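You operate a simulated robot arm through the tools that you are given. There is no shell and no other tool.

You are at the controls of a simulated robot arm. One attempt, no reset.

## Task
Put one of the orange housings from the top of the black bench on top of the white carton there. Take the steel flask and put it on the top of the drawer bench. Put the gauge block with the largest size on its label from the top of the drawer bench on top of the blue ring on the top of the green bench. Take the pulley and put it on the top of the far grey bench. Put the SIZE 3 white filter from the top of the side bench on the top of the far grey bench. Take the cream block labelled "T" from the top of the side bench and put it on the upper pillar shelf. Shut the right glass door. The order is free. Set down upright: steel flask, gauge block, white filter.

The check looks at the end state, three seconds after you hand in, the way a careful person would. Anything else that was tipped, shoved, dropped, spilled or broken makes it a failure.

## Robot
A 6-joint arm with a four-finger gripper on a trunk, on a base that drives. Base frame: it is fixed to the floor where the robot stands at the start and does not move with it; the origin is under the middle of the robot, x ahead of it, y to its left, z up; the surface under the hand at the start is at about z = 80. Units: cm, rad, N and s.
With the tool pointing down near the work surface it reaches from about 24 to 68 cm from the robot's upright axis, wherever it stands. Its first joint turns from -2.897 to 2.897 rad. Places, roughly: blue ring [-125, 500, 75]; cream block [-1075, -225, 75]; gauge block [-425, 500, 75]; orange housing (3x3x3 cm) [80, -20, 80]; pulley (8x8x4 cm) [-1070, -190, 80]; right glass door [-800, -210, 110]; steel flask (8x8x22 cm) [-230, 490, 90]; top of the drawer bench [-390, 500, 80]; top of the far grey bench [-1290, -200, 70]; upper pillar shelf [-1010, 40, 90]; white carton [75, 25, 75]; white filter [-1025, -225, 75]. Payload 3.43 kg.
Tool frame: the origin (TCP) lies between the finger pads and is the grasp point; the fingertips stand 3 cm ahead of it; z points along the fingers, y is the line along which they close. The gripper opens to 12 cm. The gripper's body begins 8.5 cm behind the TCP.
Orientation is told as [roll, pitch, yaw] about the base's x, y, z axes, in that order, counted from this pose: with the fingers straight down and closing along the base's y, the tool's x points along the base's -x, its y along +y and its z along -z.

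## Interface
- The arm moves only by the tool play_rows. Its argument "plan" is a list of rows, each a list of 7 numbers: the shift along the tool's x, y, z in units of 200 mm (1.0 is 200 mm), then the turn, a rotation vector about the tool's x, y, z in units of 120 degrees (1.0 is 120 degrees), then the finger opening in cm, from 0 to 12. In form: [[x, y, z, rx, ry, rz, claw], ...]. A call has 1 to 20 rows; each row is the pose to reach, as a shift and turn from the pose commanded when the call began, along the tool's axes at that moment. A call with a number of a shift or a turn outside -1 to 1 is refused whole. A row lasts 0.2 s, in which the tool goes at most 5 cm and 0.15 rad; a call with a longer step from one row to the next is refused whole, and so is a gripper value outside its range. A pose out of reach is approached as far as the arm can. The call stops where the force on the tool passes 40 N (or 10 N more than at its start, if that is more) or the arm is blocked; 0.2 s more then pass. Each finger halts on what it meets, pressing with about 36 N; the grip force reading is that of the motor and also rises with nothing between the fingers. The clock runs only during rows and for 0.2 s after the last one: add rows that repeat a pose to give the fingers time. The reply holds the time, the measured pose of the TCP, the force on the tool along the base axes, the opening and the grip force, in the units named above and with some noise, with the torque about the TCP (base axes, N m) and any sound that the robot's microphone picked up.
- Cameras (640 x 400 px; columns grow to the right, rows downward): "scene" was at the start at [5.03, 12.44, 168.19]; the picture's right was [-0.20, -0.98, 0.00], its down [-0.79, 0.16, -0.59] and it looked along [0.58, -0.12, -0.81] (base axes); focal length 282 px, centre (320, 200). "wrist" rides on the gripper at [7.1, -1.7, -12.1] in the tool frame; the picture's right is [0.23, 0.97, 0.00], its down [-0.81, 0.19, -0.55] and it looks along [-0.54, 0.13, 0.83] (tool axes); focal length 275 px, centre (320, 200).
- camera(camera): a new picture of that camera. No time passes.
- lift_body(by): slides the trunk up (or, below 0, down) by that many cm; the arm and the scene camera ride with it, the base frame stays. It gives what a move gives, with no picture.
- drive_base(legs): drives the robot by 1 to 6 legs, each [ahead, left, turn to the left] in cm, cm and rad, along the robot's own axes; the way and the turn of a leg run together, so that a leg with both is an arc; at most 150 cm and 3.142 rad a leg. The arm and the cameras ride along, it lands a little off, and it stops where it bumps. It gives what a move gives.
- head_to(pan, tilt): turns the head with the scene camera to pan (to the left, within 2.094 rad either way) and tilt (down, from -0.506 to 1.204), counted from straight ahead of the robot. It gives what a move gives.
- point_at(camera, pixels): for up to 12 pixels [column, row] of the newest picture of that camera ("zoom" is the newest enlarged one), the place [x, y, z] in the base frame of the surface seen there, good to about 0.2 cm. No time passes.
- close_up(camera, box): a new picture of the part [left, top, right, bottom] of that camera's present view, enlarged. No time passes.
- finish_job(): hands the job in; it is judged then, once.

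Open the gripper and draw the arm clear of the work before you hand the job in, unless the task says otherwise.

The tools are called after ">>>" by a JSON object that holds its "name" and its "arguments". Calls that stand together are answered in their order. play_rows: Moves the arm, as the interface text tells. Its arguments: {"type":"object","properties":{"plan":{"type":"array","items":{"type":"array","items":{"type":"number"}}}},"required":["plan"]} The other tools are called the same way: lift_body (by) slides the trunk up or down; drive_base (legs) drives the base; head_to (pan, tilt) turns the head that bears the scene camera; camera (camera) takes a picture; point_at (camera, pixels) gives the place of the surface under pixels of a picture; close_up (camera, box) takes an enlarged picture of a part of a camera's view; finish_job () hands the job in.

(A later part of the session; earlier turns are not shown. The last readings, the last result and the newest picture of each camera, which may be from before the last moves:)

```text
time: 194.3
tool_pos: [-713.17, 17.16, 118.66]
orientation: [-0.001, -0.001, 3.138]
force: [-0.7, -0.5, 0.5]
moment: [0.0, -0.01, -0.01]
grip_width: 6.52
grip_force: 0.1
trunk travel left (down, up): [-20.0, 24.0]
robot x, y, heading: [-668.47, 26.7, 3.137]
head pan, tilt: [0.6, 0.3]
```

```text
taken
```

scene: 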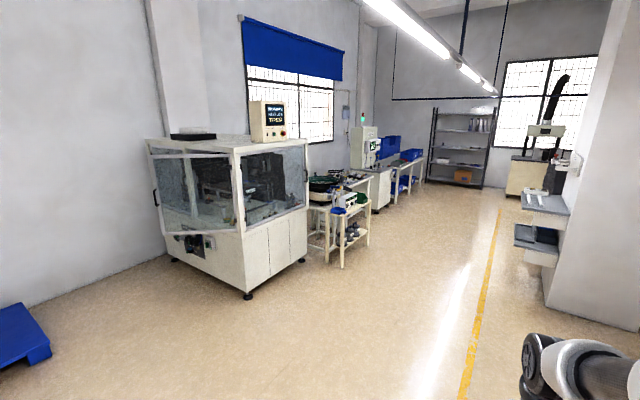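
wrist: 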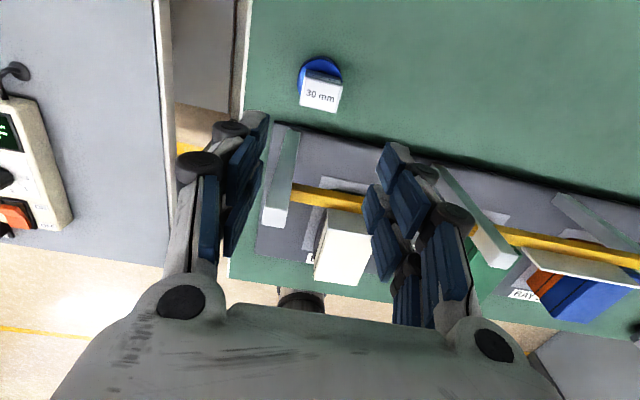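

The glass enclosure is close now. I zoom in on its doors and on the area beyond.

>>> {"name": "close_up", "arguments": {"camera": "scene", "box": [130, 90, 330, 300]}}

>>> {"name": "close_up", "arguments": {"camera": "scene", "box": [290, 90, 590, 280]}}

>>> {"name": "point_at", "arguments": {"camera": "scene", "pixels": [[155, 195], [150, 150], [163, 228], [237, 160], [238, 230], [165, 190], [200, 190], [205, 215], [305, 150], [247, 290], [145, 145], [240, 200]]}}

```text
1.90 times, centred on (230, 195) of scene
```

zoom: 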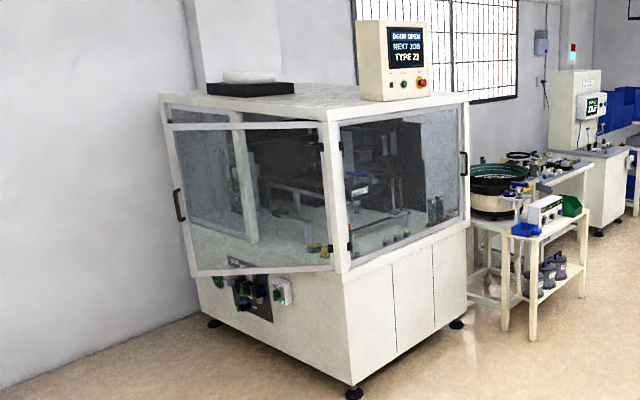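

```text
2.11 times, centred on (440, 185) of scene
```

zoom: 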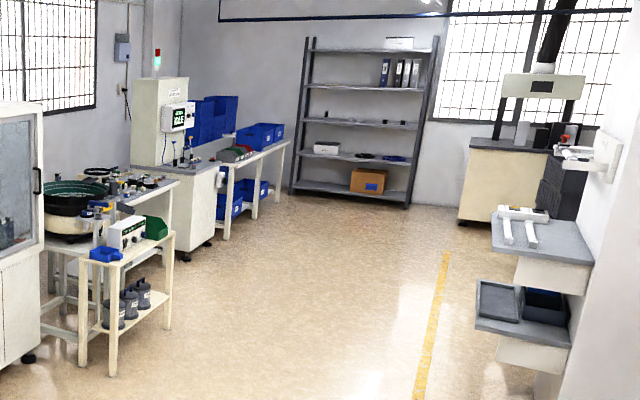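

```text
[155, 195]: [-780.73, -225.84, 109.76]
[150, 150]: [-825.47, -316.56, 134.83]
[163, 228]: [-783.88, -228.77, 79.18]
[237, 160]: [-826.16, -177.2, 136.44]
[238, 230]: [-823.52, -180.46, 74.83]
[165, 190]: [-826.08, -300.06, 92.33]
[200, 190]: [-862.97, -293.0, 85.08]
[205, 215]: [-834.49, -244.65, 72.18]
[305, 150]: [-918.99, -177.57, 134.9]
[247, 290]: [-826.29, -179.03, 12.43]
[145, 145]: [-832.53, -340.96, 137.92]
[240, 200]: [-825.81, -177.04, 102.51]
```

The right glass door (hinge at about [-825, -179], free edge with handle at [-781, -226, 110]) stands about 42° open. I check the free floor in front of it.

>>> {"name": "point_at", "arguments": {"camera": "scene", "pixels": [[25, 325], [48, 350], [5, 310], [40, 300], [100, 290], [100, 350], [200, 300], [150, 262], [320, 350]]}}

>>> {"name": "head_to", "arguments": {"pan": 1.2, "tilt": 0.5}}

>>> {"name": "camera", "arguments": {"camera": "scene"}}

```text
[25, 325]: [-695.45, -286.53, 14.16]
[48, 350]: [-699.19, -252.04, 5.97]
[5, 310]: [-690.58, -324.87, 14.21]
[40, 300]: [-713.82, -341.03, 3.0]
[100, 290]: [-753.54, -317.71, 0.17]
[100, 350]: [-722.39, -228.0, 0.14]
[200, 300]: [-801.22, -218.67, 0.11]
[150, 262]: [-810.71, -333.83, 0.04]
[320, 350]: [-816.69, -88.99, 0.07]
```

```text
time: 195.3
tool_pos: [-713.24, 17.11, 118.69]
orientation: [0.0, 0.001, 3.138]
force: [0.1, 0.3, 0.7]
moment: [-0.02, 0.01, -0.02]
grip_width: 6.5
grip_force: 0.1
trunk travel left (down, up): [-20.0, 24.0]
robot x, y, heading: [-668.77, 26.6, 3.142]
head pan, tilt: [1.201, 0.499]
```

```text
taken
```

scene: 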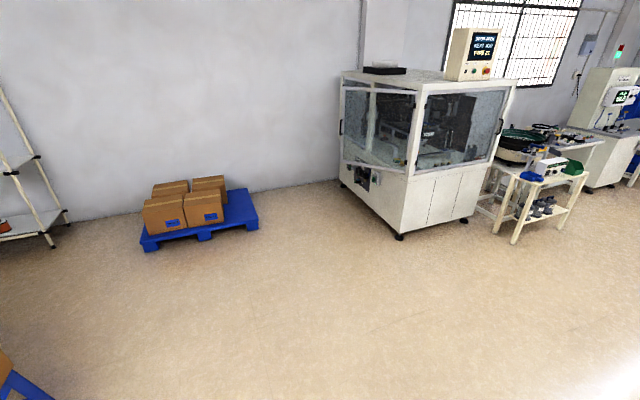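

The floor is free there (pallet corner at [-699, -252]). I drive to about [-712, -205], facing the machine front.

>>> {"name": "drive_base", "arguments": {"legs": [[43, 0, 0], [0, 115, 0], [0, 115, 0]]}}

>>> {"name": "head_to", "arguments": {"pan": 0.0, "tilt": 0.5}}

>>> {"name": "camera", "arguments": {"camera": "scene"}}

```text
time: 208.8
tool_pos: [-754.1, -213.18, 118.63]
orientation: [0.0, 0.0, -3.127]
force: [-0.1, 0.2, -0.5]
moment: [0.01, -0.03, 0.01]
grip_width: 6.49
grip_force: 0.0
trunk travel left (down, up): [-20.0, 24.0]
robot x, y, heading: [-709.6, -202.52, -3.131]
head pan, tilt: [1.201, 0.499]
```

```text
time: 210.2
tool_pos: [-754.19, -213.22, 118.73]
orientation: [0.0, -0.001, -3.125]
force: [-0.1, 0.5, 0.0]
moment: [0.0, 0.03, 0.0]
grip_width: 6.53
grip_force: 0.1
trunk travel left (down, up): [-20.0, 24.0]
robot x, y, heading: [-709.85, -202.84, -3.129]
head pan, tilt: [0.0, 0.499]
```

```text
taken
```

scene: 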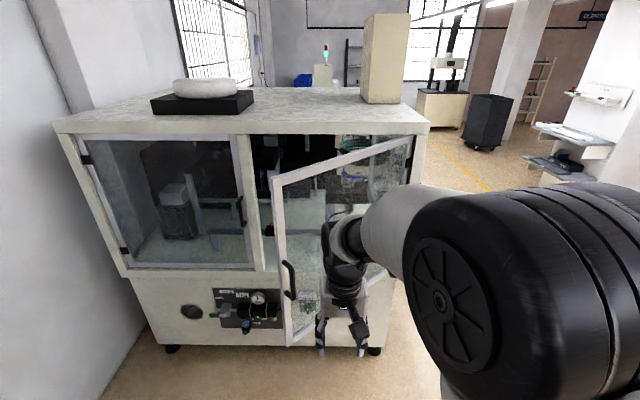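

The right door's free frame edge is at (278, 180–340) with its handle at (288,280). I measure it.

>>> {"name": "point_at", "arguments": {"camera": "scene", "pixels": [[277, 190], [279, 240], [282, 310], [288, 280], [287, 265], [292, 295], [275, 185], [405, 145], [412, 140], [250, 200], [258, 240], [284, 200]]}}

>>> {"name": "close_up", "arguments": {"camera": "scene", "box": [230, 120, 440, 360]}}

```text
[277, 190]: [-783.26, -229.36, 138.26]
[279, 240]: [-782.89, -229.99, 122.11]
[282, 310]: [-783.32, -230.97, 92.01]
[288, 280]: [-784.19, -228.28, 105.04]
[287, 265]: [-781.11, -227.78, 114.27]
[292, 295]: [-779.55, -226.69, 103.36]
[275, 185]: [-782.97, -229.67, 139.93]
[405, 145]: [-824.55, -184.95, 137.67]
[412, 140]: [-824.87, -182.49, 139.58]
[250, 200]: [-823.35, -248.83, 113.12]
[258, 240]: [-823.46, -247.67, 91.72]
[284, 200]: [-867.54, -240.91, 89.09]
```

```text
1.67 times, centred on (335, 240) of scene
```

zoom: 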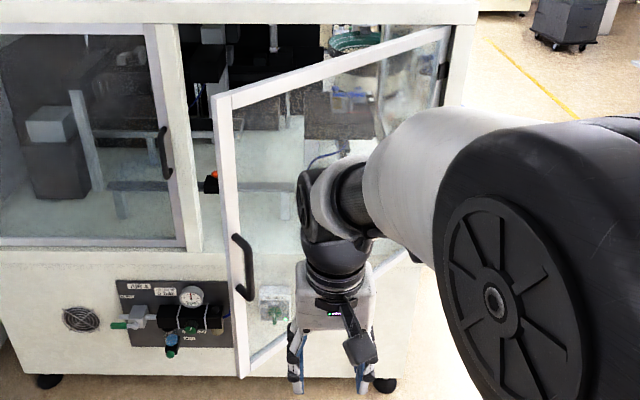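

Door: hinge [-825, -181], free edge [-783, -230], z 77–140, handle at z 101–116. I'll push it with closed, forward-pointing fingers above the handle; first back off a bit to turn the tool.

>>> {"name": "drive_base", "arguments": {"legs": [[-20, 12, 0]]}}

>>> {"name": "play_rows", "arguments": {"plan": [[-0.1, 0, 0, 0, -0.07, 0, 4], [-0.2, 0, 0, 0, -0.14, 0, 2], [-0.3, 0, 0, 0, -0.21, 0, 1], [-0.4, 0, -0.02, 0, -0.28, 0, 0], [-0.5, 0, -0.05, 0, -0.35, 0, 0], [-0.6, 0, -0.08, 0, -0.42, 0, 0], [-0.7, 0, -0.1, 0, -0.49, 0, 0], [-0.8, 0, -0.12, 0, -0.56, 0, 0], [-0.9, 0, -0.15, 0, -0.63, 0, 0], [-1.0, 0, -0.18, 0, -0.7, 0, 0], [-1.0, 0, -0.2, 0, -0.75, 0, 0], [-1.0, 0, -0.2, 0, -0.75, 0, 0]]}}

>>> {"name": "camera", "arguments": {"camera": "scene"}}

```text
time: 212.0
tool_pos: [-733.67, -224.81, 118.61]
orientation: [0.0, 0.001, -3.124]
force: [1.1, -0.7, -0.4]
moment: [0.02, 0.02, 0.03]
grip_width: 6.49
grip_force: 0.1
trunk travel left (down, up): [-20.0, 24.0]
robot x, y, heading: [-689.07, -214.13, -3.129]
head pan, tilt: [0.0, 0.499]
```

```text
time: 214.6
tool_pos: [-755.14, -225.8, 123.94]
orientation: [-1.44, -1.532, -1.685]
force: [-0.2, -0.2, -0.8]
moment: [-0.01, -0.01, 0.03]
grip_width: 0.04
grip_force: 33.3
out of reach, approached as far as the arm can: row 5, 10, 11, 12
trunk travel left (down, up): [-20.0, 24.0]
robot x, y, heading: [-689.68, -214.65, -3.127]
head pan, tilt: [0.0, 0.499]
```

```text
taken
```

scene: 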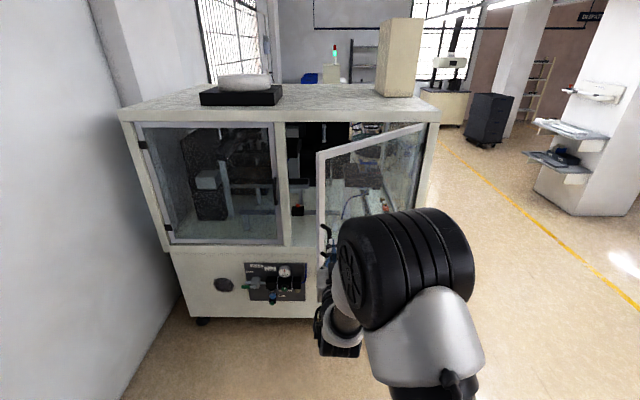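

The fingers point forward at z ≈ 124, tip near x −758. I drive ahead 26 cm to just before the door.

>>> {"name": "drive_base", "arguments": {"legs": [[26, 0, 0]]}}

>>> {"name": "camera", "arguments": {"camera": "scene"}}

```text
time: 216.4
tool_pos: [-781.62, -226.34, 123.84]
orientation: [-1.385, -1.53, -1.74]
force: [-0.6, -0.6, 0.3]
moment: [0.01, -0.01, -0.06]
grip_width: 0.0
grip_force: 33.0
trunk travel left (down, up): [-20.0, 24.0]
robot x, y, heading: [-715.62, -214.87, -3.121]
head pan, tilt: [0.0, 0.499]
```

```text
taken
```

scene: 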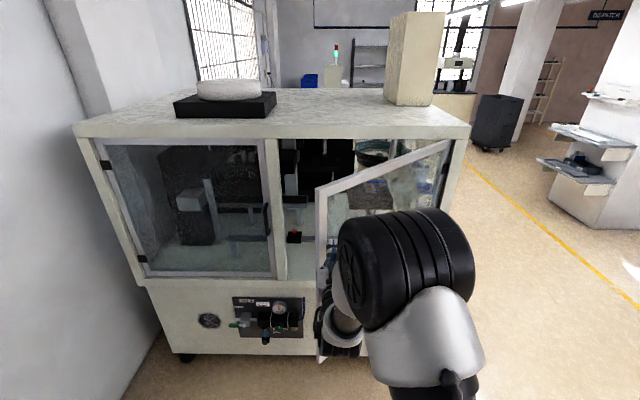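

I push on: 10 cm ahead with a slight leftward drift.

>>> {"name": "drive_base", "arguments": {"legs": [[10, 3, 0]]}}

>>> {"name": "camera", "arguments": {"camera": "scene"}}

```text
time: 217.6
tool_pos: [-791.51, -229.6, 123.98]
orientation: [-1.371, -1.529, -1.753]
force: [-0.9, -0.3, -0.1]
moment: [0.0, 0.01, -0.01]
grip_width: 0.0
grip_force: 33.5
trunk travel left (down, up): [-20.0, 24.0]
robot x, y, heading: [-725.49, -217.52, -3.124]
head pan, tilt: [0.0, 0.499]
```

```text
taken
```

scene: 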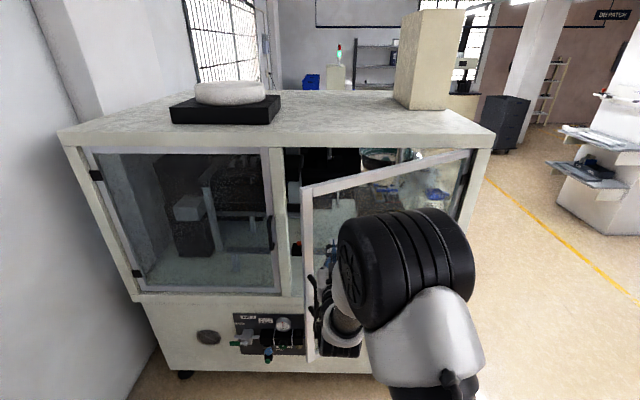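

>>> {"name": "point_at", "arguments": {"camera": "scene", "pixels": [[306, 200], [309, 250], [311, 340], [466, 158], [330, 270], [320, 310], [330, 245]]}}

>>> {"name": "close_up", "arguments": {"camera": "scene", "box": [280, 150, 480, 370]}}

```text
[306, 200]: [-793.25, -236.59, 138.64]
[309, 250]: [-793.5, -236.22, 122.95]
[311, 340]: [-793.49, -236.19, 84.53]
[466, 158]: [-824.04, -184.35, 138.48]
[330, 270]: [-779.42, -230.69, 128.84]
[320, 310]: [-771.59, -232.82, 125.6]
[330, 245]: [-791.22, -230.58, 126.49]
```

```text
1.82 times, centred on (380, 260) of scene
```

zoom: 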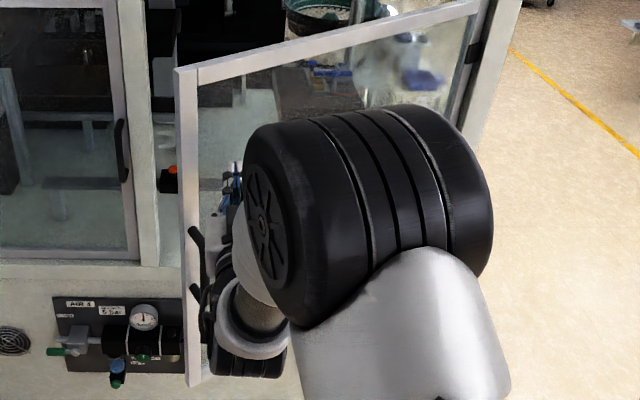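

The door is moving easily (edge now x −793). I continue 15 cm.

>>> {"name": "drive_base", "arguments": {"legs": [[15, 3, 0]]}}

>>> {"name": "camera", "arguments": {"camera": "scene"}}

```text
time: 219.0
tool_pos: [-806.49, -232.98, 123.88]
orientation: [-1.375, -1.531, -1.747]
force: [-0.3, 0.1, -0.9]
moment: [0.02, 0.03, -0.01]
grip_width: 0.01
grip_force: 33.4
trunk travel left (down, up): [-20.0, 24.0]
robot x, y, heading: [-740.58, -221.4, -3.116]
head pan, tilt: [0.0, 0.499]
```

```text
taken
```

scene: 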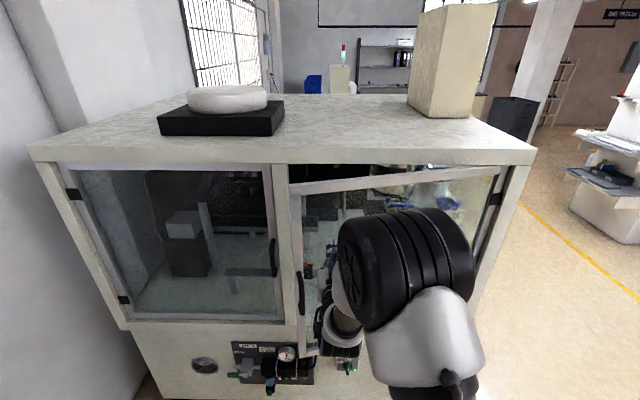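

Door edge follows well; another 10 cm.

>>> {"name": "drive_base", "arguments": {"legs": [[10, 1, 0]]}}

>>> {"name": "camera", "arguments": {"camera": "scene"}}

>>> {"name": "point_at", "arguments": {"camera": "scene", "pixels": [[290, 190], [292, 230], [300, 200], [285, 200], [260, 200], [500, 170], [300, 300]]}}

```text
time: 220.2
tool_pos: [-816.29, -234.23, 123.86]
orientation: [-1.368, -1.53, -1.756]
force: [-1.6, 0.1, 0.2]
moment: [0.0, 0.05, -0.06]
grip_width: 0.0
grip_force: 33.5
trunk travel left (down, up): [-20.0, 24.0]
robot x, y, heading: [-750.5, -222.37, -3.119]
head pan, tilt: [0.0, 0.499]
```

```text
taken
```

scene: 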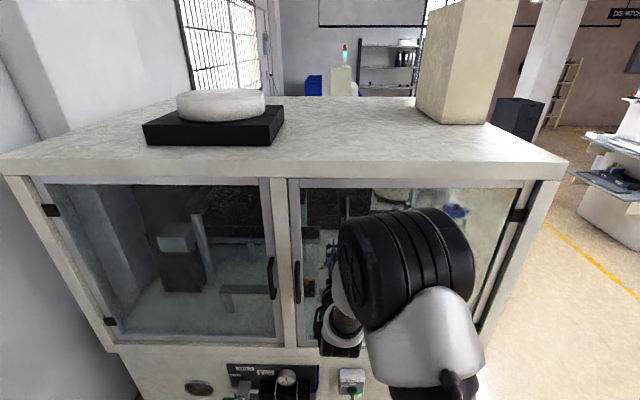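

```text
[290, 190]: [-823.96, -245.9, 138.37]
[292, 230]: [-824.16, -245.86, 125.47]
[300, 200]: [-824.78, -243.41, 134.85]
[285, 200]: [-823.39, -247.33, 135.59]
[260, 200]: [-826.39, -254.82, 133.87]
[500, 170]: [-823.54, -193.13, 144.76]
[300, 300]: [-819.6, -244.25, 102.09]
```

The door is nearly shut (frame x −824.4 vs. the left door's −826.4). I push a further 4 cm.

>>> {"name": "drive_base", "arguments": {"legs": [[4, 0, 0]]}}

>>> {"name": "camera", "arguments": {"camera": "scene"}}

>>> {"name": "point_at", "arguments": {"camera": "scene", "pixels": [[292, 200], [294, 230], [266, 200], [264, 220], [300, 190], [330, 190], [250, 190]]}}

```text
time: 221.0
tool_pos: [-820.4, -234.27, 123.86]
orientation: [-1.348, -1.529, -1.774]
force: [-0.3, 0.8, 0.4]
moment: [0.03, 0.04, -0.02]
grip_width: 0.01
grip_force: 32.6
trunk travel left (down, up): [-20.0, 24.0]
robot x, y, heading: [-754.49, -222.64, -3.117]
head pan, tilt: [0.0, 0.499]
```

```text
taken
```

scene: 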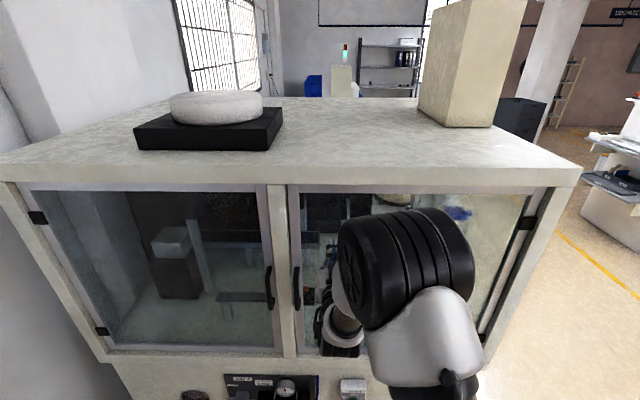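

```text
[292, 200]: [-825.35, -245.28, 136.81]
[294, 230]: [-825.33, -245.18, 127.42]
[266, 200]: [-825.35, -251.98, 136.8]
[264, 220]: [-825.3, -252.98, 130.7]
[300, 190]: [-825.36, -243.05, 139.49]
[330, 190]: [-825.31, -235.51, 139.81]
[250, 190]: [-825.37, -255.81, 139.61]
```

Both doors are now flush at x = −825.35, so it is shut. I back away and check that it stays.

>>> {"name": "drive_base", "arguments": {"legs": [[-40, 0, 0]]}}

>>> {"name": "camera", "arguments": {"camera": "scene"}}

>>> {"name": "close_up", "arguments": {"camera": "scene", "box": [80, 60, 460, 320]}}

```text
time: 223.6
tool_pos: [-779.94, -233.52, 123.85]
orientation: [-1.398, -1.53, -1.719]
force: [0.3, 0.0, -0.4]
moment: [0.01, -0.01, 0.01]
grip_width: 0.0
grip_force: 33.4
trunk travel left (down, up): [-20.0, 24.0]
robot x, y, heading: [-714.6, -221.68, -3.121]
head pan, tilt: [0.0, 0.499]
```

```text
taken
```

scene: 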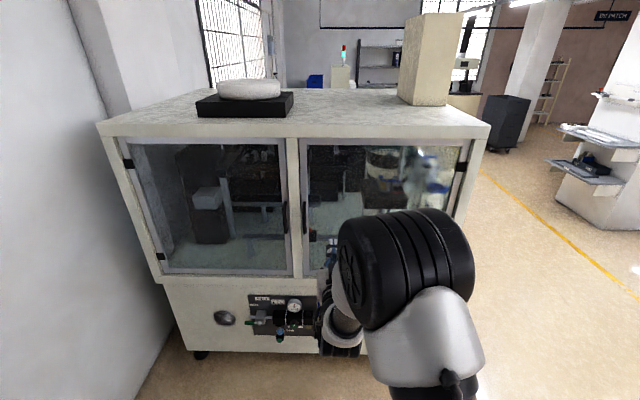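

```text
1.54 times, centred on (270, 190) of scene
```

zoom: 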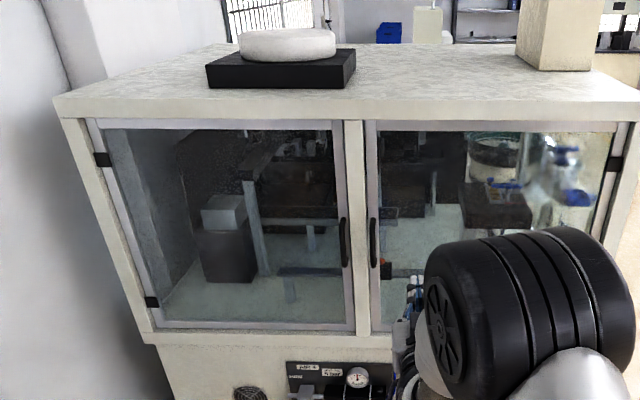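

The door stays shut. I bring the tool back to pointing down, retracting it.

>>> {"name": "play_rows", "arguments": {"plan": [[0, 0, -0.1, 0, 0.07, 0, 2], [0, 0, -0.2, 0, 0.14, 0, 4], [0, 0, -0.3, 0, 0.21, 0, 6], [0, 0, -0.4, 0, 0.28, 0, 8], [0, 0, -0.5, 0, 0.35, 0, 8], [0, 0, -0.6, 0, 0.42, 0, 8], [0, 0, -0.7, 0, 0.49, 0, 8], [0, 0, -0.8, 0, 0.56, 0, 8], [0, 0, -0.9, 0, 0.63, 0, 8], [0, 0, -1.0, 0, 0.7, 0, 8], [0, 0, -1.0, 0, 0.75, 0, 8], [0, 0, -1.0, 0, 0.75, 0, 8]]}}

```text
time: 226.2
tool_pos: [-759.95, -233.04, 124.1]
orientation: [-0.04, 0.009, -3.118]
force: [-0.2, 0.3, -0.3]
moment: [0.03, 0.03, -0.02]
grip_width: 8.0
grip_force: 0.1
trunk travel left (down, up): [-20.0, 24.0]
robot x, y, heading: [-714.33, -221.31, -3.11]
head pan, tilt: [0.0, 0.499]
```

I trim the tool's small tilt, then drive to the aisle north of the machine and look at the side bench.

>>> {"name": "play_rows", "arguments": {"plan": [[0, 0, 0, -0.019, -0.004, 0, 8], [0, 0, 0, -0.019, -0.004, 0, 8]]}}

>>> {"name": "drive_base", "arguments": {"legs": [[0, -140, -0.03], [140, 0, 0]]}}

>>> {"name": "head_to", "arguments": {"pan": 0.6, "tilt": 0.4}}

>>> {"name": "camera", "arguments": {"camera": "scene"}}

```text
time: 226.8
tool_pos: [-760.04, -233.12, 124.02]
orientation: [0.0, -0.002, -3.116]
force: [-1.4, 0.1, 0.7]
moment: [-0.03, 0.02, -0.01]
grip_width: 8.03
grip_force: 0.0
trunk travel left (down, up): [-20.0, 24.0]
robot x, y, heading: [-714.56, -221.35, -3.113]
head pan, tilt: [0.0, 0.499]
```

```text
time: 240.2
tool_pos: [-898.75, -89.83, 124.1]
orientation: [-0.002, -0.001, 3.14]
force: [0.1, -0.2, 0.0]
moment: [0.02, 0.02, 0.03]
grip_width: 8.0
grip_force: 0.1
trunk travel left (down, up): [-20.0, 24.0]
robot x, y, heading: [-852.62, -79.55, 3.143]
head pan, tilt: [0.0, 0.499]
```

```text
time: 241.2
tool_pos: [-898.69, -89.89, 124.03]
orientation: [0.0, -0.002, 3.138]
force: [-0.5, -0.7, 0.4]
moment: [0.01, -0.04, 0.01]
grip_width: 8.01
grip_force: 0.1
trunk travel left (down, up): [-20.0, 24.0]
robot x, y, heading: [-852.76, -79.42, 3.138]
head pan, tilt: [0.6, 0.4]
```

```text
taken
```

scene: 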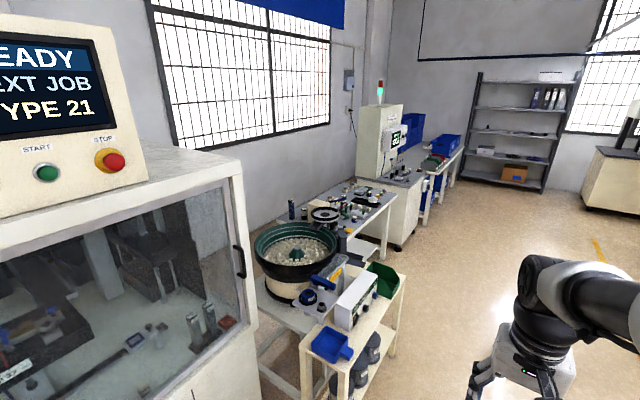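

The machine's screen now reads READY, so the door counts as shut. I measure the bench layout beyond the feeder.

>>> {"name": "close_up", "arguments": {"camera": "scene", "box": [240, 130, 480, 290]}}

>>> {"name": "point_at", "arguments": {"camera": "scene", "pixels": [[395, 195], [355, 235], [300, 200], [350, 205], [400, 300], [420, 180], [410, 240], [385, 275], [460, 200], [600, 160], [520, 180]]}}

```text
2.50 times, centred on (360, 210) of scene
```

zoom: 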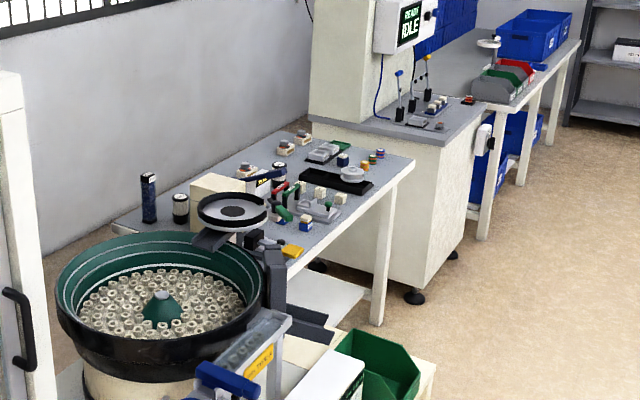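

```text
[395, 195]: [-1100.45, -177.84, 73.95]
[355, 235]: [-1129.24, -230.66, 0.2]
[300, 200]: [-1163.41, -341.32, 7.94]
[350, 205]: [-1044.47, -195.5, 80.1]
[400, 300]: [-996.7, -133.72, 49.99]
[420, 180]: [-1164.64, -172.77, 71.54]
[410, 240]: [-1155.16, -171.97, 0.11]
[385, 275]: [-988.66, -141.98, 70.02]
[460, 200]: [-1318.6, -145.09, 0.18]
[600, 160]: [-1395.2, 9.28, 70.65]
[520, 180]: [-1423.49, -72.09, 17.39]
```

The side bench spans x ≈ −1010…−1105 with its front edge at y ≈ −177. Before driving I check the pillar's shelves on my right.

>>> {"name": "head_to", "arguments": {"pan": -0.5, "tilt": 0.4}}

>>> {"name": "camera", "arguments": {"camera": "scene"}}

```text
time: 242.6
tool_pos: [-898.64, -89.8, 124.12]
orientation: [-0.002, -0.002, 3.139]
force: [0.2, -0.4, -0.5]
moment: [-0.04, 0.01, -0.04]
grip_width: 8.01
grip_force: 0.1
trunk travel left (down, up): [-20.0, 24.0]
robot x, y, heading: [-852.21, -79.68, 3.138]
head pan, tilt: [-0.499, 0.4]
```

```text
taken
```

scene: 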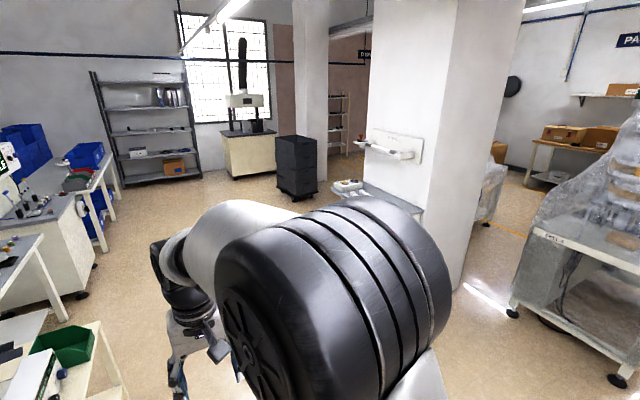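

>>> {"name": "point_at", "arguments": {"camera": "scene", "pixels": [[350, 186], [340, 190], [365, 192], [400, 150], [400, 100], [440, 200], [360, 145], [410, 206], [300, 190], [385, 195], [425, 210]]}}

>>> {"name": "close_up", "arguments": {"camera": "scene", "box": [310, 110, 450, 220]}}

```text
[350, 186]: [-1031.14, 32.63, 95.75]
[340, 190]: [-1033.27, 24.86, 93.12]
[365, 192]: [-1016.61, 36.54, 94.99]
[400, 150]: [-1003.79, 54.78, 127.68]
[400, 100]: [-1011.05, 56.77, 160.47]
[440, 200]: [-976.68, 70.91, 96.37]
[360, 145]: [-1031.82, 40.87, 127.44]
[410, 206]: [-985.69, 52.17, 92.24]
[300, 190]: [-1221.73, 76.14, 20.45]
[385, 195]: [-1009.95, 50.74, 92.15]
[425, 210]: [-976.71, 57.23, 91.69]
```

```text
3.64 times, centred on (380, 165) of scene
```

zoom: 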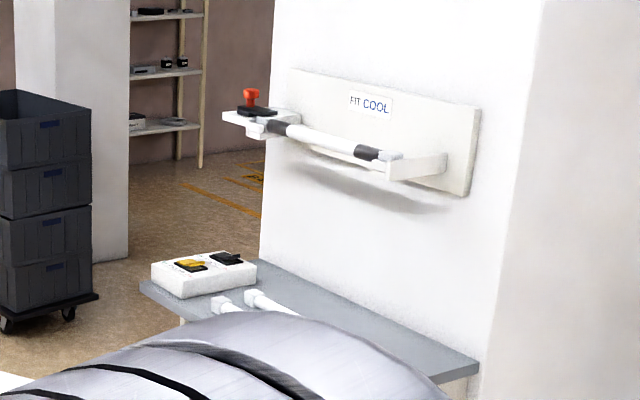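

The upper pillar shelf is at z ≈ 92 on the pillar's south face. Now I drive to x ≈ −1055 and turn to face the side bench.

>>> {"name": "drive_base", "arguments": {"legs": [[100, 0, 0], [102, 0, 0], [0, 0, 1.575]]}}

>>> {"name": "head_to", "arguments": {"pan": 0.0, "tilt": 0.6}}

>>> {"name": "camera", "arguments": {"camera": "scene"}}

```text
time: 256.5
tool_pos: [-1049.56, -123.57, 124.03]
orientation: [0.001, -0.001, -1.621]
force: [0.1, 0.4, -0.6]
moment: [-0.02, 0.04, 0.0]
grip_width: 8.0
grip_force: 0.0
trunk travel left (down, up): [-20.0, 24.0]
robot x, y, heading: [-1057.85, -76.84, -1.624]
head pan, tilt: [-0.499, 0.4]
```

```text
time: 257.5
tool_pos: [-1049.48, -123.54, 124.07]
orientation: [0.001, -0.002, -1.621]
force: [0.2, -0.9, 0.8]
moment: [-0.02, -0.02, 0.01]
grip_width: 7.99
grip_force: 0.2
trunk travel left (down, up): [-20.0, 24.0]
robot x, y, heading: [-1057.57, -77.14, -1.623]
head pan, tilt: [0.0, 0.6]
```

```text
taken
```

scene: 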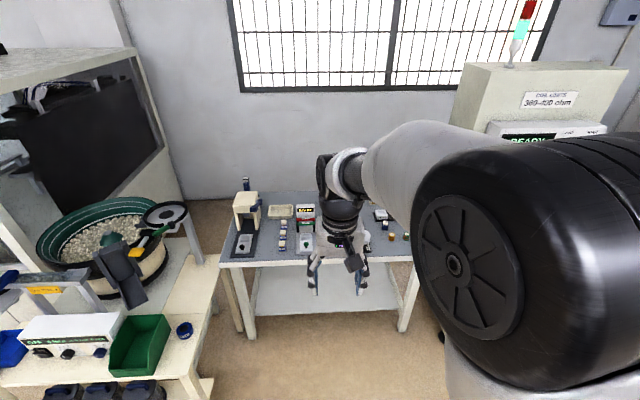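

The shoulder blocks part of the bench. I drive 45 cm to my right to see the bench on the left side of the view.

>>> {"name": "drive_base", "arguments": {"legs": [[0, -45, 0.05]]}}

>>> {"name": "head_to", "arguments": {"pan": 0.35, "tilt": 0.6}}

>>> {"name": "camera", "arguments": {"camera": "scene"}}

>>> {"name": "close_up", "arguments": {"camera": "scene", "box": [200, 150, 420, 290]}}

```text
time: 260.2
tool_pos: [-1092.41, -121.89, 124.03]
orientation: [0.0, -0.002, -1.572]
force: [0.5, 0.5, 0.2]
moment: [0.0, -0.01, 0.0]
grip_width: 8.01
grip_force: 0.2
trunk travel left (down, up): [-20.0, 24.0]
robot x, y, heading: [-1102.82, -75.83, -1.575]
head pan, tilt: [0.0, 0.6]
```

```text
time: 261.0
tool_pos: [-1092.55, -121.91, 124.06]
orientation: [0.0, -0.004, -1.574]
force: [0.0, 0.3, -1.3]
moment: [-0.03, -0.01, -0.04]
grip_width: 7.99
grip_force: 0.1
trunk travel left (down, up): [-20.0, 24.0]
robot x, y, heading: [-1102.82, -75.75, -1.572]
head pan, tilt: [0.351, 0.6]
```

```text
taken
```

scene: 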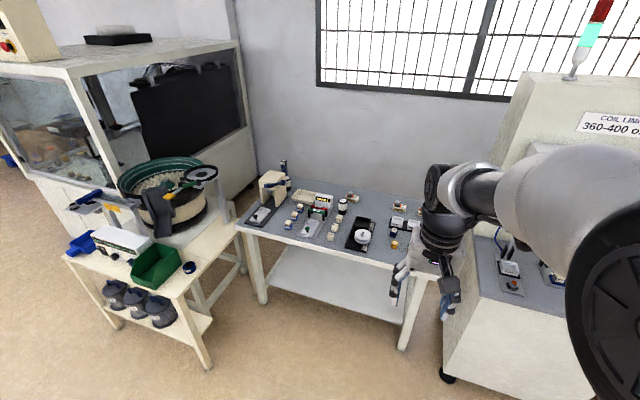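

```text
2.86 times, centred on (310, 220) of scene
```

zoom: 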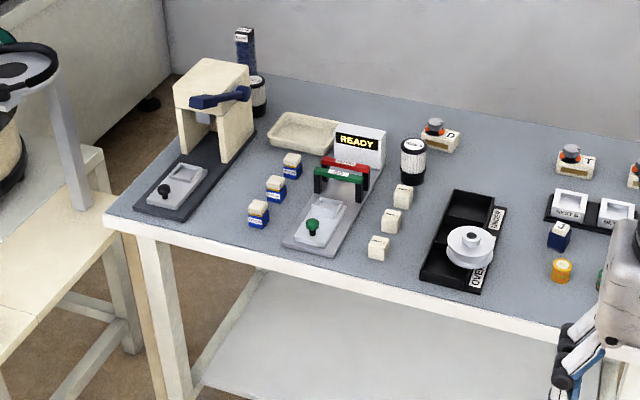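

The pulley is on the black tray at zoom (470,247); cream blocks at (378–403,196–247) and filters at (413,160), (258,95). I drive closer for legible labels.

>>> {"name": "drive_base", "arguments": {"legs": [[40, 0, 0]]}}

>>> {"name": "head_to", "arguments": {"pan": 0.45, "tilt": 0.75}}

>>> {"name": "camera", "arguments": {"camera": "scene"}}

```text
time: 263.5
tool_pos: [-1091.95, -161.58, 124.0]
orientation: [0.002, 0.0, -1.563]
force: [-0.1, -0.1, -0.4]
moment: [0.04, -0.03, -0.01]
grip_width: 8.0
grip_force: 0.0
trunk travel left (down, up): [-20.0, 24.0]
robot x, y, heading: [-1102.57, -115.97, -1.563]
head pan, tilt: [0.351, 0.6]
```

```text
time: 264.2
tool_pos: [-1091.99, -161.38, 124.09]
orientation: [0.0, -0.001, -1.564]
force: [0.4, 0.0, 1.0]
moment: [-0.01, -0.02, 0.0]
grip_width: 8.0
grip_force: 0.2
trunk travel left (down, up): [-20.0, 24.0]
robot x, y, heading: [-1102.34, -115.92, -1.571]
head pan, tilt: [0.45, 0.75]
```

```text
taken
```

scene: 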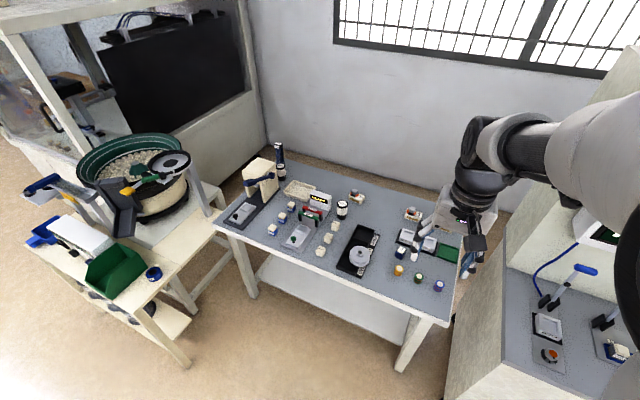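

>>> {"name": "close_up", "arguments": {"camera": "scene", "box": [215, 140, 345, 260]}}

>>> {"name": "close_up", "arguments": {"camera": "scene", "box": [305, 180, 405, 280]}}

>>> {"name": "close_up", "arguments": {"camera": "scene", "box": [380, 190, 480, 310]}}

```text
3.33 times, centred on (280, 200) of scene
```

zoom: 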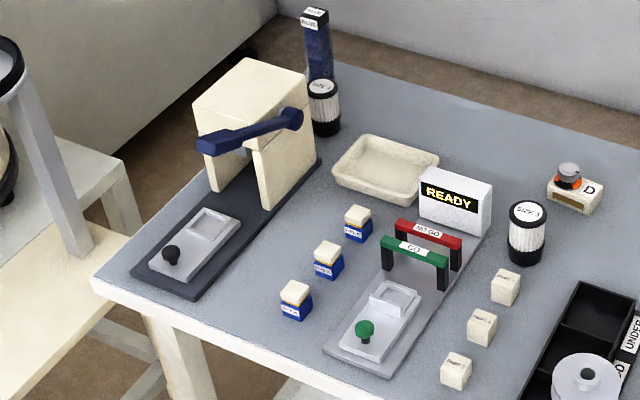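

```text
4.00 times, centred on (355, 230) of scene
```

zoom: 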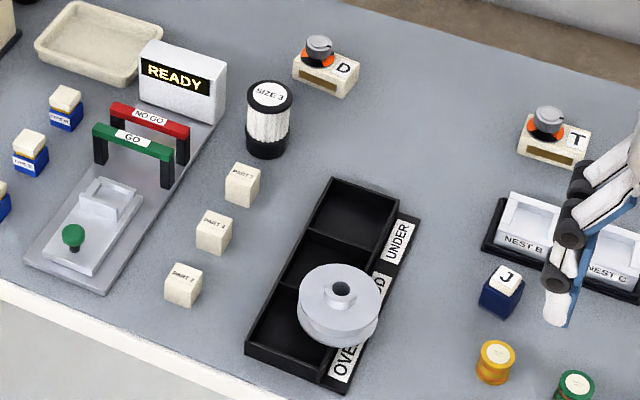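

```text
3.33 times, centred on (430, 250) of scene
```

zoom: 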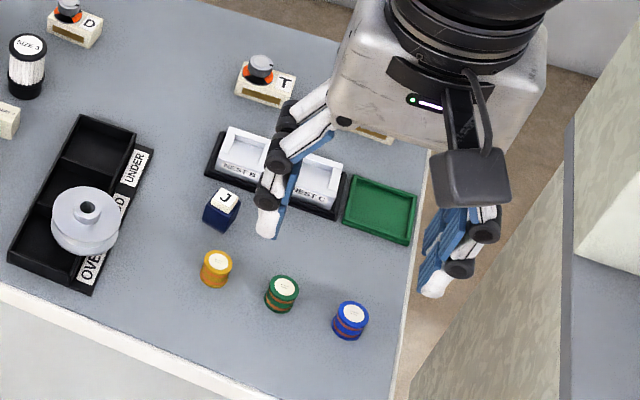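

SIZE 3 filter and the "T" block are visible. I zoom in more to be sure of the labels, and measure positions.

>>> {"name": "close_up", "arguments": {"camera": "scene", "box": [360, 195, 390, 215]}}

>>> {"name": "close_up", "arguments": {"camera": "scene", "box": [330, 195, 355, 225]}}

>>> {"name": "close_up", "arguments": {"camera": "scene", "box": [265, 140, 295, 185]}}

>>> {"name": "close_up", "arguments": {"camera": "scene", "box": [395, 200, 435, 230]}}

>>> {"name": "point_at", "arguments": {"camera": "scene", "pixels": [[342, 204], [342, 216], [413, 215], [410, 211], [418, 214], [360, 253], [355, 262], [360, 265], [343, 224], [372, 262], [342, 250], [333, 226]]}}

```text
16.00 times, centred on (375, 205) of scene
```

zoom: 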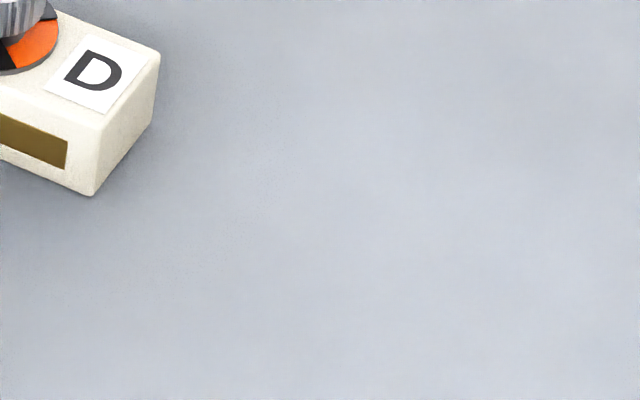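

```text
13.33 times, centred on (342, 210) of scene
```

zoom: 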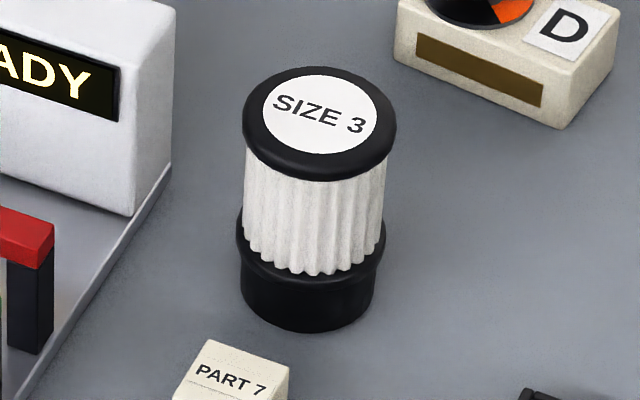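

```text
8.89 times, centred on (280, 162) of scene
```

zoom: 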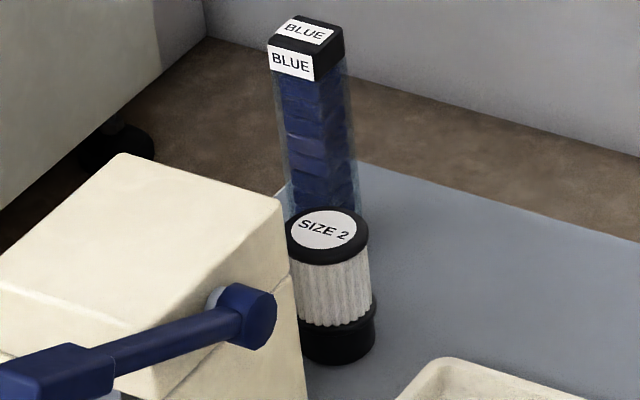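

```text
13.33 times, centred on (415, 215) of scene
```

zoom: 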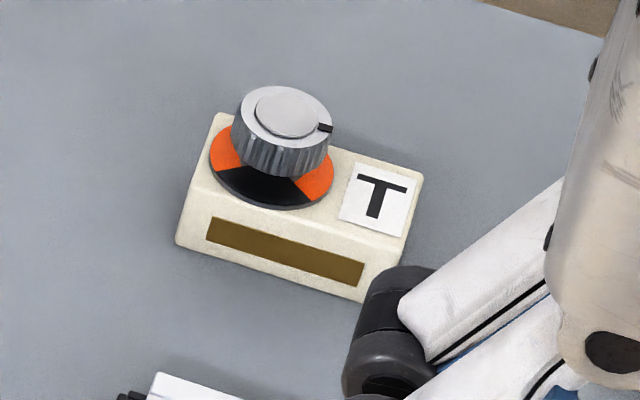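

```text
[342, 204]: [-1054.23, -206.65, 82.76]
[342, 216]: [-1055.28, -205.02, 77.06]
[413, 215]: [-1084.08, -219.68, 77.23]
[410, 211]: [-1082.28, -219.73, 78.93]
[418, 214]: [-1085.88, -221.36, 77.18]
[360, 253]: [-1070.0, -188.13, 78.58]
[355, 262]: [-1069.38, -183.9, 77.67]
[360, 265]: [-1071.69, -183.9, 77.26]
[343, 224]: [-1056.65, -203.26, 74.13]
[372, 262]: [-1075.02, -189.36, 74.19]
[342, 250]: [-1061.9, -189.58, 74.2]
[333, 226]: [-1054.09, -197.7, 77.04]
```

Filter SIZE 3 is at [-1054.5, -207.5] (top z 82.8), pulley at ≈[-1071, -187], block T at ≈[-1084, -220.5]; bench top z 74.1. I start with T: drive left 18 cm and ahead 36 cm.

>>> {"name": "drive_base", "arguments": {"legs": [[0, 18, 0], [36, 0, 0]]}}

>>> {"name": "lift_body", "arguments": {"by": -6}}

>>> {"name": "camera", "arguments": {"camera": "wrist"}}

>>> {"name": "camera", "arguments": {"camera": "scene"}}

```text
time: 267.6
tool_pos: [-1072.7, -196.74, 124.06]
orientation: [-0.001, -0.001, -1.552]
force: [-0.1, -0.3, -0.4]
moment: [0.01, -0.01, -0.05]
grip_width: 8.01
grip_force: 0.0
trunk travel left (down, up): [-20.0, 24.0]
robot x, y, heading: [-1084.15, -150.86, -1.554]
head pan, tilt: [0.45, 0.75]
```

```text
time: 268.6
tool_pos: [-1072.77, -196.64, 118.12]
orientation: [0.001, -0.003, -1.553]
force: [0.0, -0.8, 0.4]
moment: [-0.02, -0.01, -0.01]
grip_width: 7.99
grip_force: 0.0
trunk travel left (down, up): [-14.0, 30.0]
robot x, y, heading: [-1084.25, -150.77, -1.554]
head pan, tilt: [0.45, 0.75]
```

```text
taken
```

wrist: 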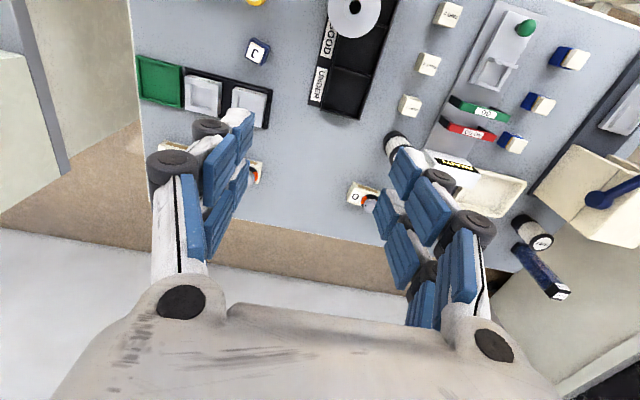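

```text
taken
```

scene: 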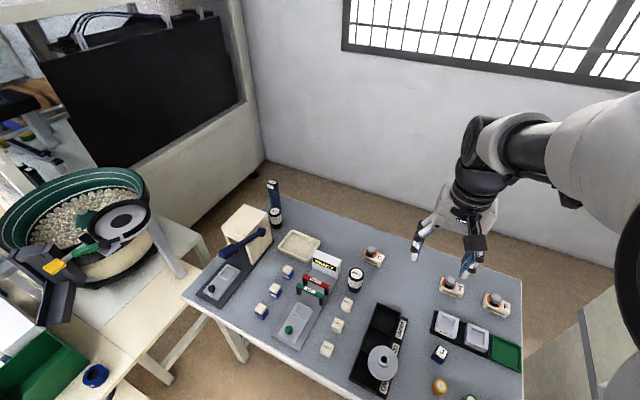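

T is at (453,285) in the scene picture, with the neighbouring dial block at (497,303). I measure it precisely, then move above it.

>>> {"name": "point_at", "arguments": {"camera": "scene", "pixels": [[441, 287], [452, 295], [463, 290], [460, 287], [447, 279], [452, 284], [484, 307], [497, 317], [442, 312], [445, 325]]}}

>>> {"name": "close_up", "arguments": {"camera": "scene", "box": [420, 255, 520, 345]}}

>>> {"name": "play_rows", "arguments": {"plan": [[-0.15, -0.1, 0, 0, 0, 0, 8], [-0.35, -0.2, 0, 0, 0, 0, 8], [-0.55, -0.3, 0, 0, 0, 0, 8], [-0.75, -0.4, 0.1, 0, 0, 0, 8], [-0.95, -0.5, 0.15, 0, 0, 0, 8], [-0.95, -0.59, 0.3, 0, 0, 0, 8], [-0.95, -0.59, 0.3, 0, 0, 0, 8]]}}

>>> {"name": "camera", "arguments": {"camera": "wrist"}}

```text
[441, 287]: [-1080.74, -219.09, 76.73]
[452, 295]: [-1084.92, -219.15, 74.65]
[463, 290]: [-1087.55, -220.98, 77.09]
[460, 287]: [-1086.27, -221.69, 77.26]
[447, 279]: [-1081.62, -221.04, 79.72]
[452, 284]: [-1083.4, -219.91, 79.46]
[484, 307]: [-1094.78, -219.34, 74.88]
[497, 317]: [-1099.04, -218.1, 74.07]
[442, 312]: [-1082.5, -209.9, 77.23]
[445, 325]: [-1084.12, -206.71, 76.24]
```

```text
4.44 times, centred on (470, 300) of scene
```

zoom: 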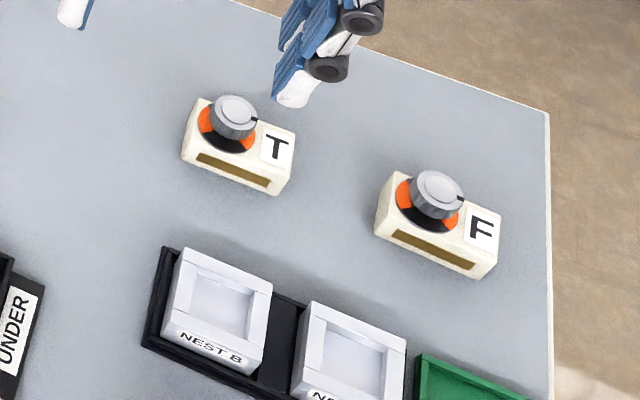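

```text
time: 270.2
tool_pos: [-1083.98, -215.77, 112.1]
orientation: [0.0, -0.002, -1.553]
force: [-0.1, 0.1, 0.9]
moment: [0.01, 0.01, 0.01]
grip_width: 8.0
grip_force: 0.1
trunk travel left (down, up): [-14.0, 30.0]
robot x, y, heading: [-1083.88, -150.9, -1.553]
head pan, tilt: [0.45, 0.75]
```

```text
taken
```

wrist: 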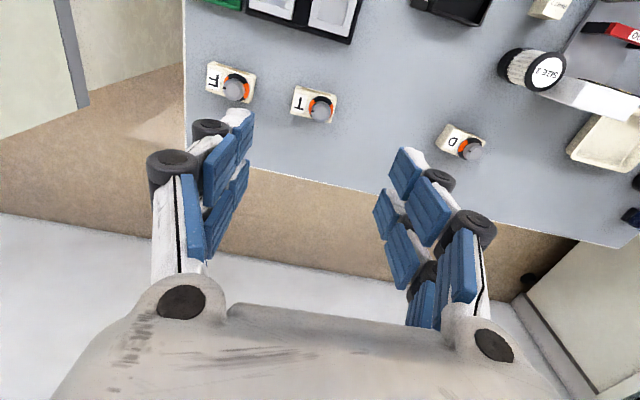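

I zoom on the T block from the wrist camera to get its outline.

>>> {"name": "close_up", "arguments": {"camera": "wrist", "box": [280, 75, 350, 130]}}

```text
7.27 times, centred on (315, 102) of wrist
```

zoom: 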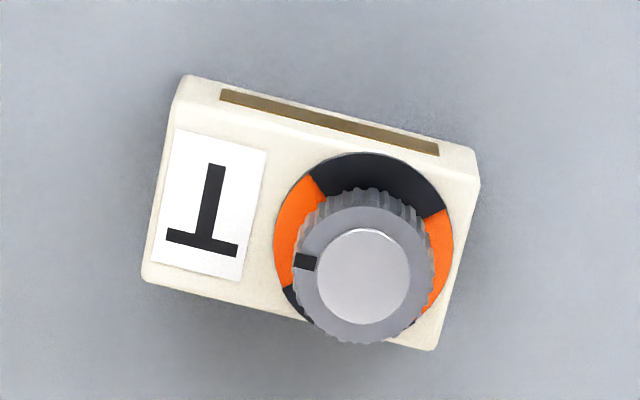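

>>> {"name": "point_at", "arguments": {"camera": "zoom", "pixels": [[178, 112], [468, 178], [150, 278], [428, 345], [365, 275], [270, 250], [220, 120], [170, 200], [440, 300]]}}

```text
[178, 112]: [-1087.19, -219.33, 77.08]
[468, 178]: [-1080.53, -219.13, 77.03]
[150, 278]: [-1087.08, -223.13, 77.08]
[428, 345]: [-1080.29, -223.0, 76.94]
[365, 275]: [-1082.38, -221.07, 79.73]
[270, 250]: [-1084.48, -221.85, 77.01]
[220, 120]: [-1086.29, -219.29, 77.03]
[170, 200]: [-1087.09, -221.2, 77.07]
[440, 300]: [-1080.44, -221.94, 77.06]
```

T block: centre [-1083.8, -221.2], 6.8×4×3 cm with a knob to z 79.7. It's 70 cm away, so I drive 4 cm closer first.

>>> {"name": "drive_base", "arguments": {"legs": [[4, 0, 0]]}}

```text
time: 271.1
tool_pos: [-1084.08, -219.94, 112.01]
orientation: [-0.001, 0.002, -1.552]
force: [0.9, -1.3, -1.5]
moment: [0.08, 0.0, 0.03]
grip_width: 8.02
grip_force: 0.0
trunk travel left (down, up): [-14.0, 30.0]
robot x, y, heading: [-1084.01, -154.46, -1.555]
head pan, tilt: [0.45, 0.75]
```

I descend 19 cm over T with the fingers at 10 cm.

>>> {"name": "play_rows", "arguments": {"plan": [[-0.03, 0.006, 0.1, 0, 0, 0, 10], [-0.063, 0.0115, 0.3, 0, 0, 0, 10], [-0.063, 0.0115, 0.5, 0, 0, 0, 10], [-0.063, 0.0115, 0.7, 0, 0, 0, 10], [-0.063, 0.0115, 0.9, 0, 0, 0, 10], [-0.063, 0.0115, 0.95, 0, 0, 0, 10], [-0.063, 0.0115, 0.95, 0, 0, 0, 10]]}}

>>> {"name": "camera", "arguments": {"camera": "wrist"}}

```text
time: 272.7
tool_pos: [-1083.67, -221.14, 93.26]
orientation: [0.001, -0.002, -1.553]
force: [-0.3, 1.0, 0.8]
moment: [-0.03, 0.0, 0.0]
grip_width: 9.97
grip_force: 0.0
trunk travel left (down, up): [-14.0, 30.0]
robot x, y, heading: [-1084.37, -154.67, -1.552]
head pan, tilt: [0.45, 0.75]
```

```text
taken
```

wrist: 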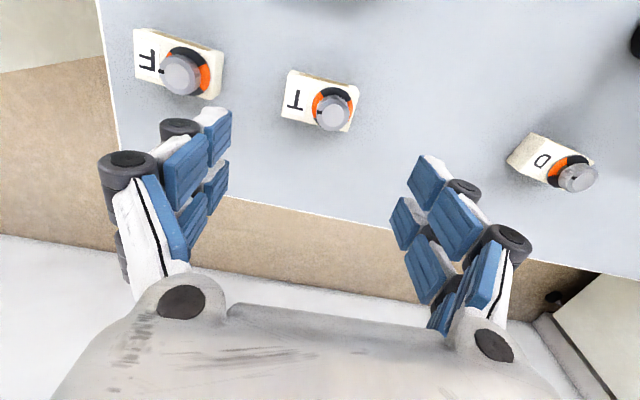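

Aligned. I go down to z ≈ 77.6 and close.

>>> {"name": "play_rows", "arguments": {"plan": [[0, 0, 0.2, 0, 0, 0, 10], [0, 0, 0.4, 0, 0, 0, 10], [0, 0, 0.6, 0, 0, 0, 10], [0, 0, 0.74, 0, 0, 0, 10], [0, 0, 0.783, 0, 0, 0, 10], [0, 0, 0.783, 0, 0, 0, 10], [0, 0, 0.783, 0, 0, 0, 5], [0, 0, 0.783, 0, 0, 0, 5], [0, 0, 0.783, 0, 0, 0, 5], [0, 0, 0.783, 0, 0, 0, 5], [0, 0, 0.783, 0, 0, 0, 5]]}}

>>> {"name": "camera", "arguments": {"camera": "wrist"}}

```text
time: 275.1
tool_pos: [-1083.75, -221.15, 77.39]
orientation: [-0.001, -0.001, -1.553]
force: [0.1, -1.0, 0.4]
moment: [0.05, 0.12, -0.02]
grip_width: 7.2
grip_force: 36.0
trunk travel left (down, up): [-14.0, 30.0]
robot x, y, heading: [-1084.15, -154.95, -1.551]
head pan, tilt: [0.45, 0.75]
```

```text
taken
```

wrist: 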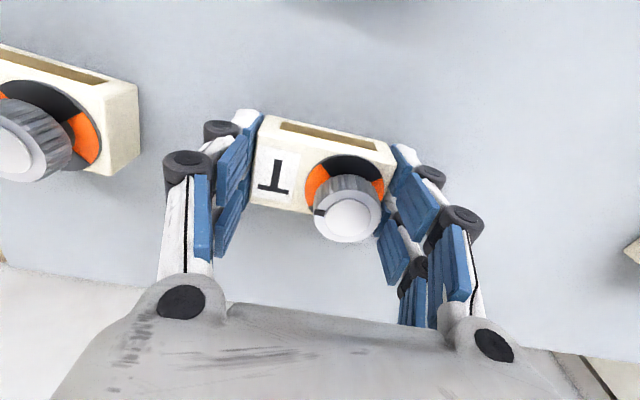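

T is held at 7.2 cm. I lift 20 cm and check.

>>> {"name": "play_rows", "arguments": {"plan": [[0, 0, -0.05, 0, 0, 0, 5], [0, 0, -0.2, 0, 0, 0, 5], [0, 0, -0.4, 0, 0, 0, 5], [0, 0, -0.6, 0, 0, 0, 5], [0, 0, -0.8, 0, 0, 0, 5], [0, 0, -1.0, 0, 0, 0, 5], [0, 0, -1.0, 0, 0, 0, 5]]}}

>>> {"name": "play_rows", "arguments": {"plan": [[0.2, 0, -0.1, 0, 0, 0, 5], [0.4, 0, -0.3, 0, 0, 0, 5], [0.6, 0, -0.4, 0, 0, 0, 5], [0.8, 0, -0.5, 0, 0, 0, 5], [1.0, 0, -0.6, 0, 0, 0, 5], [1.0, 0, -0.6, 0, 0, 0, 5]]}}

>>> {"name": "camera", "arguments": {"camera": "wrist"}}

```text
time: 276.7
tool_pos: [-1083.69, -221.02, 97.44]
orientation: [-0.001, -0.001, -1.552]
force: [-0.6, 0.4, -1.4]
moment: [0.0, -0.03, -0.01]
grip_width: 7.17
grip_force: 35.9
trunk travel left (down, up): [-14.0, 30.0]
robot x, y, heading: [-1083.85, -154.7, -1.554]
head pan, tilt: [0.45, 0.75]
```

```text
refused: row 2 steps farther than a row can; nothing moved
```

```text
taken
```

wrist: 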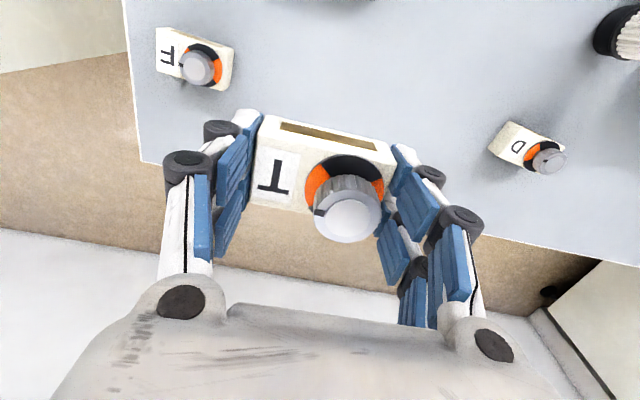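

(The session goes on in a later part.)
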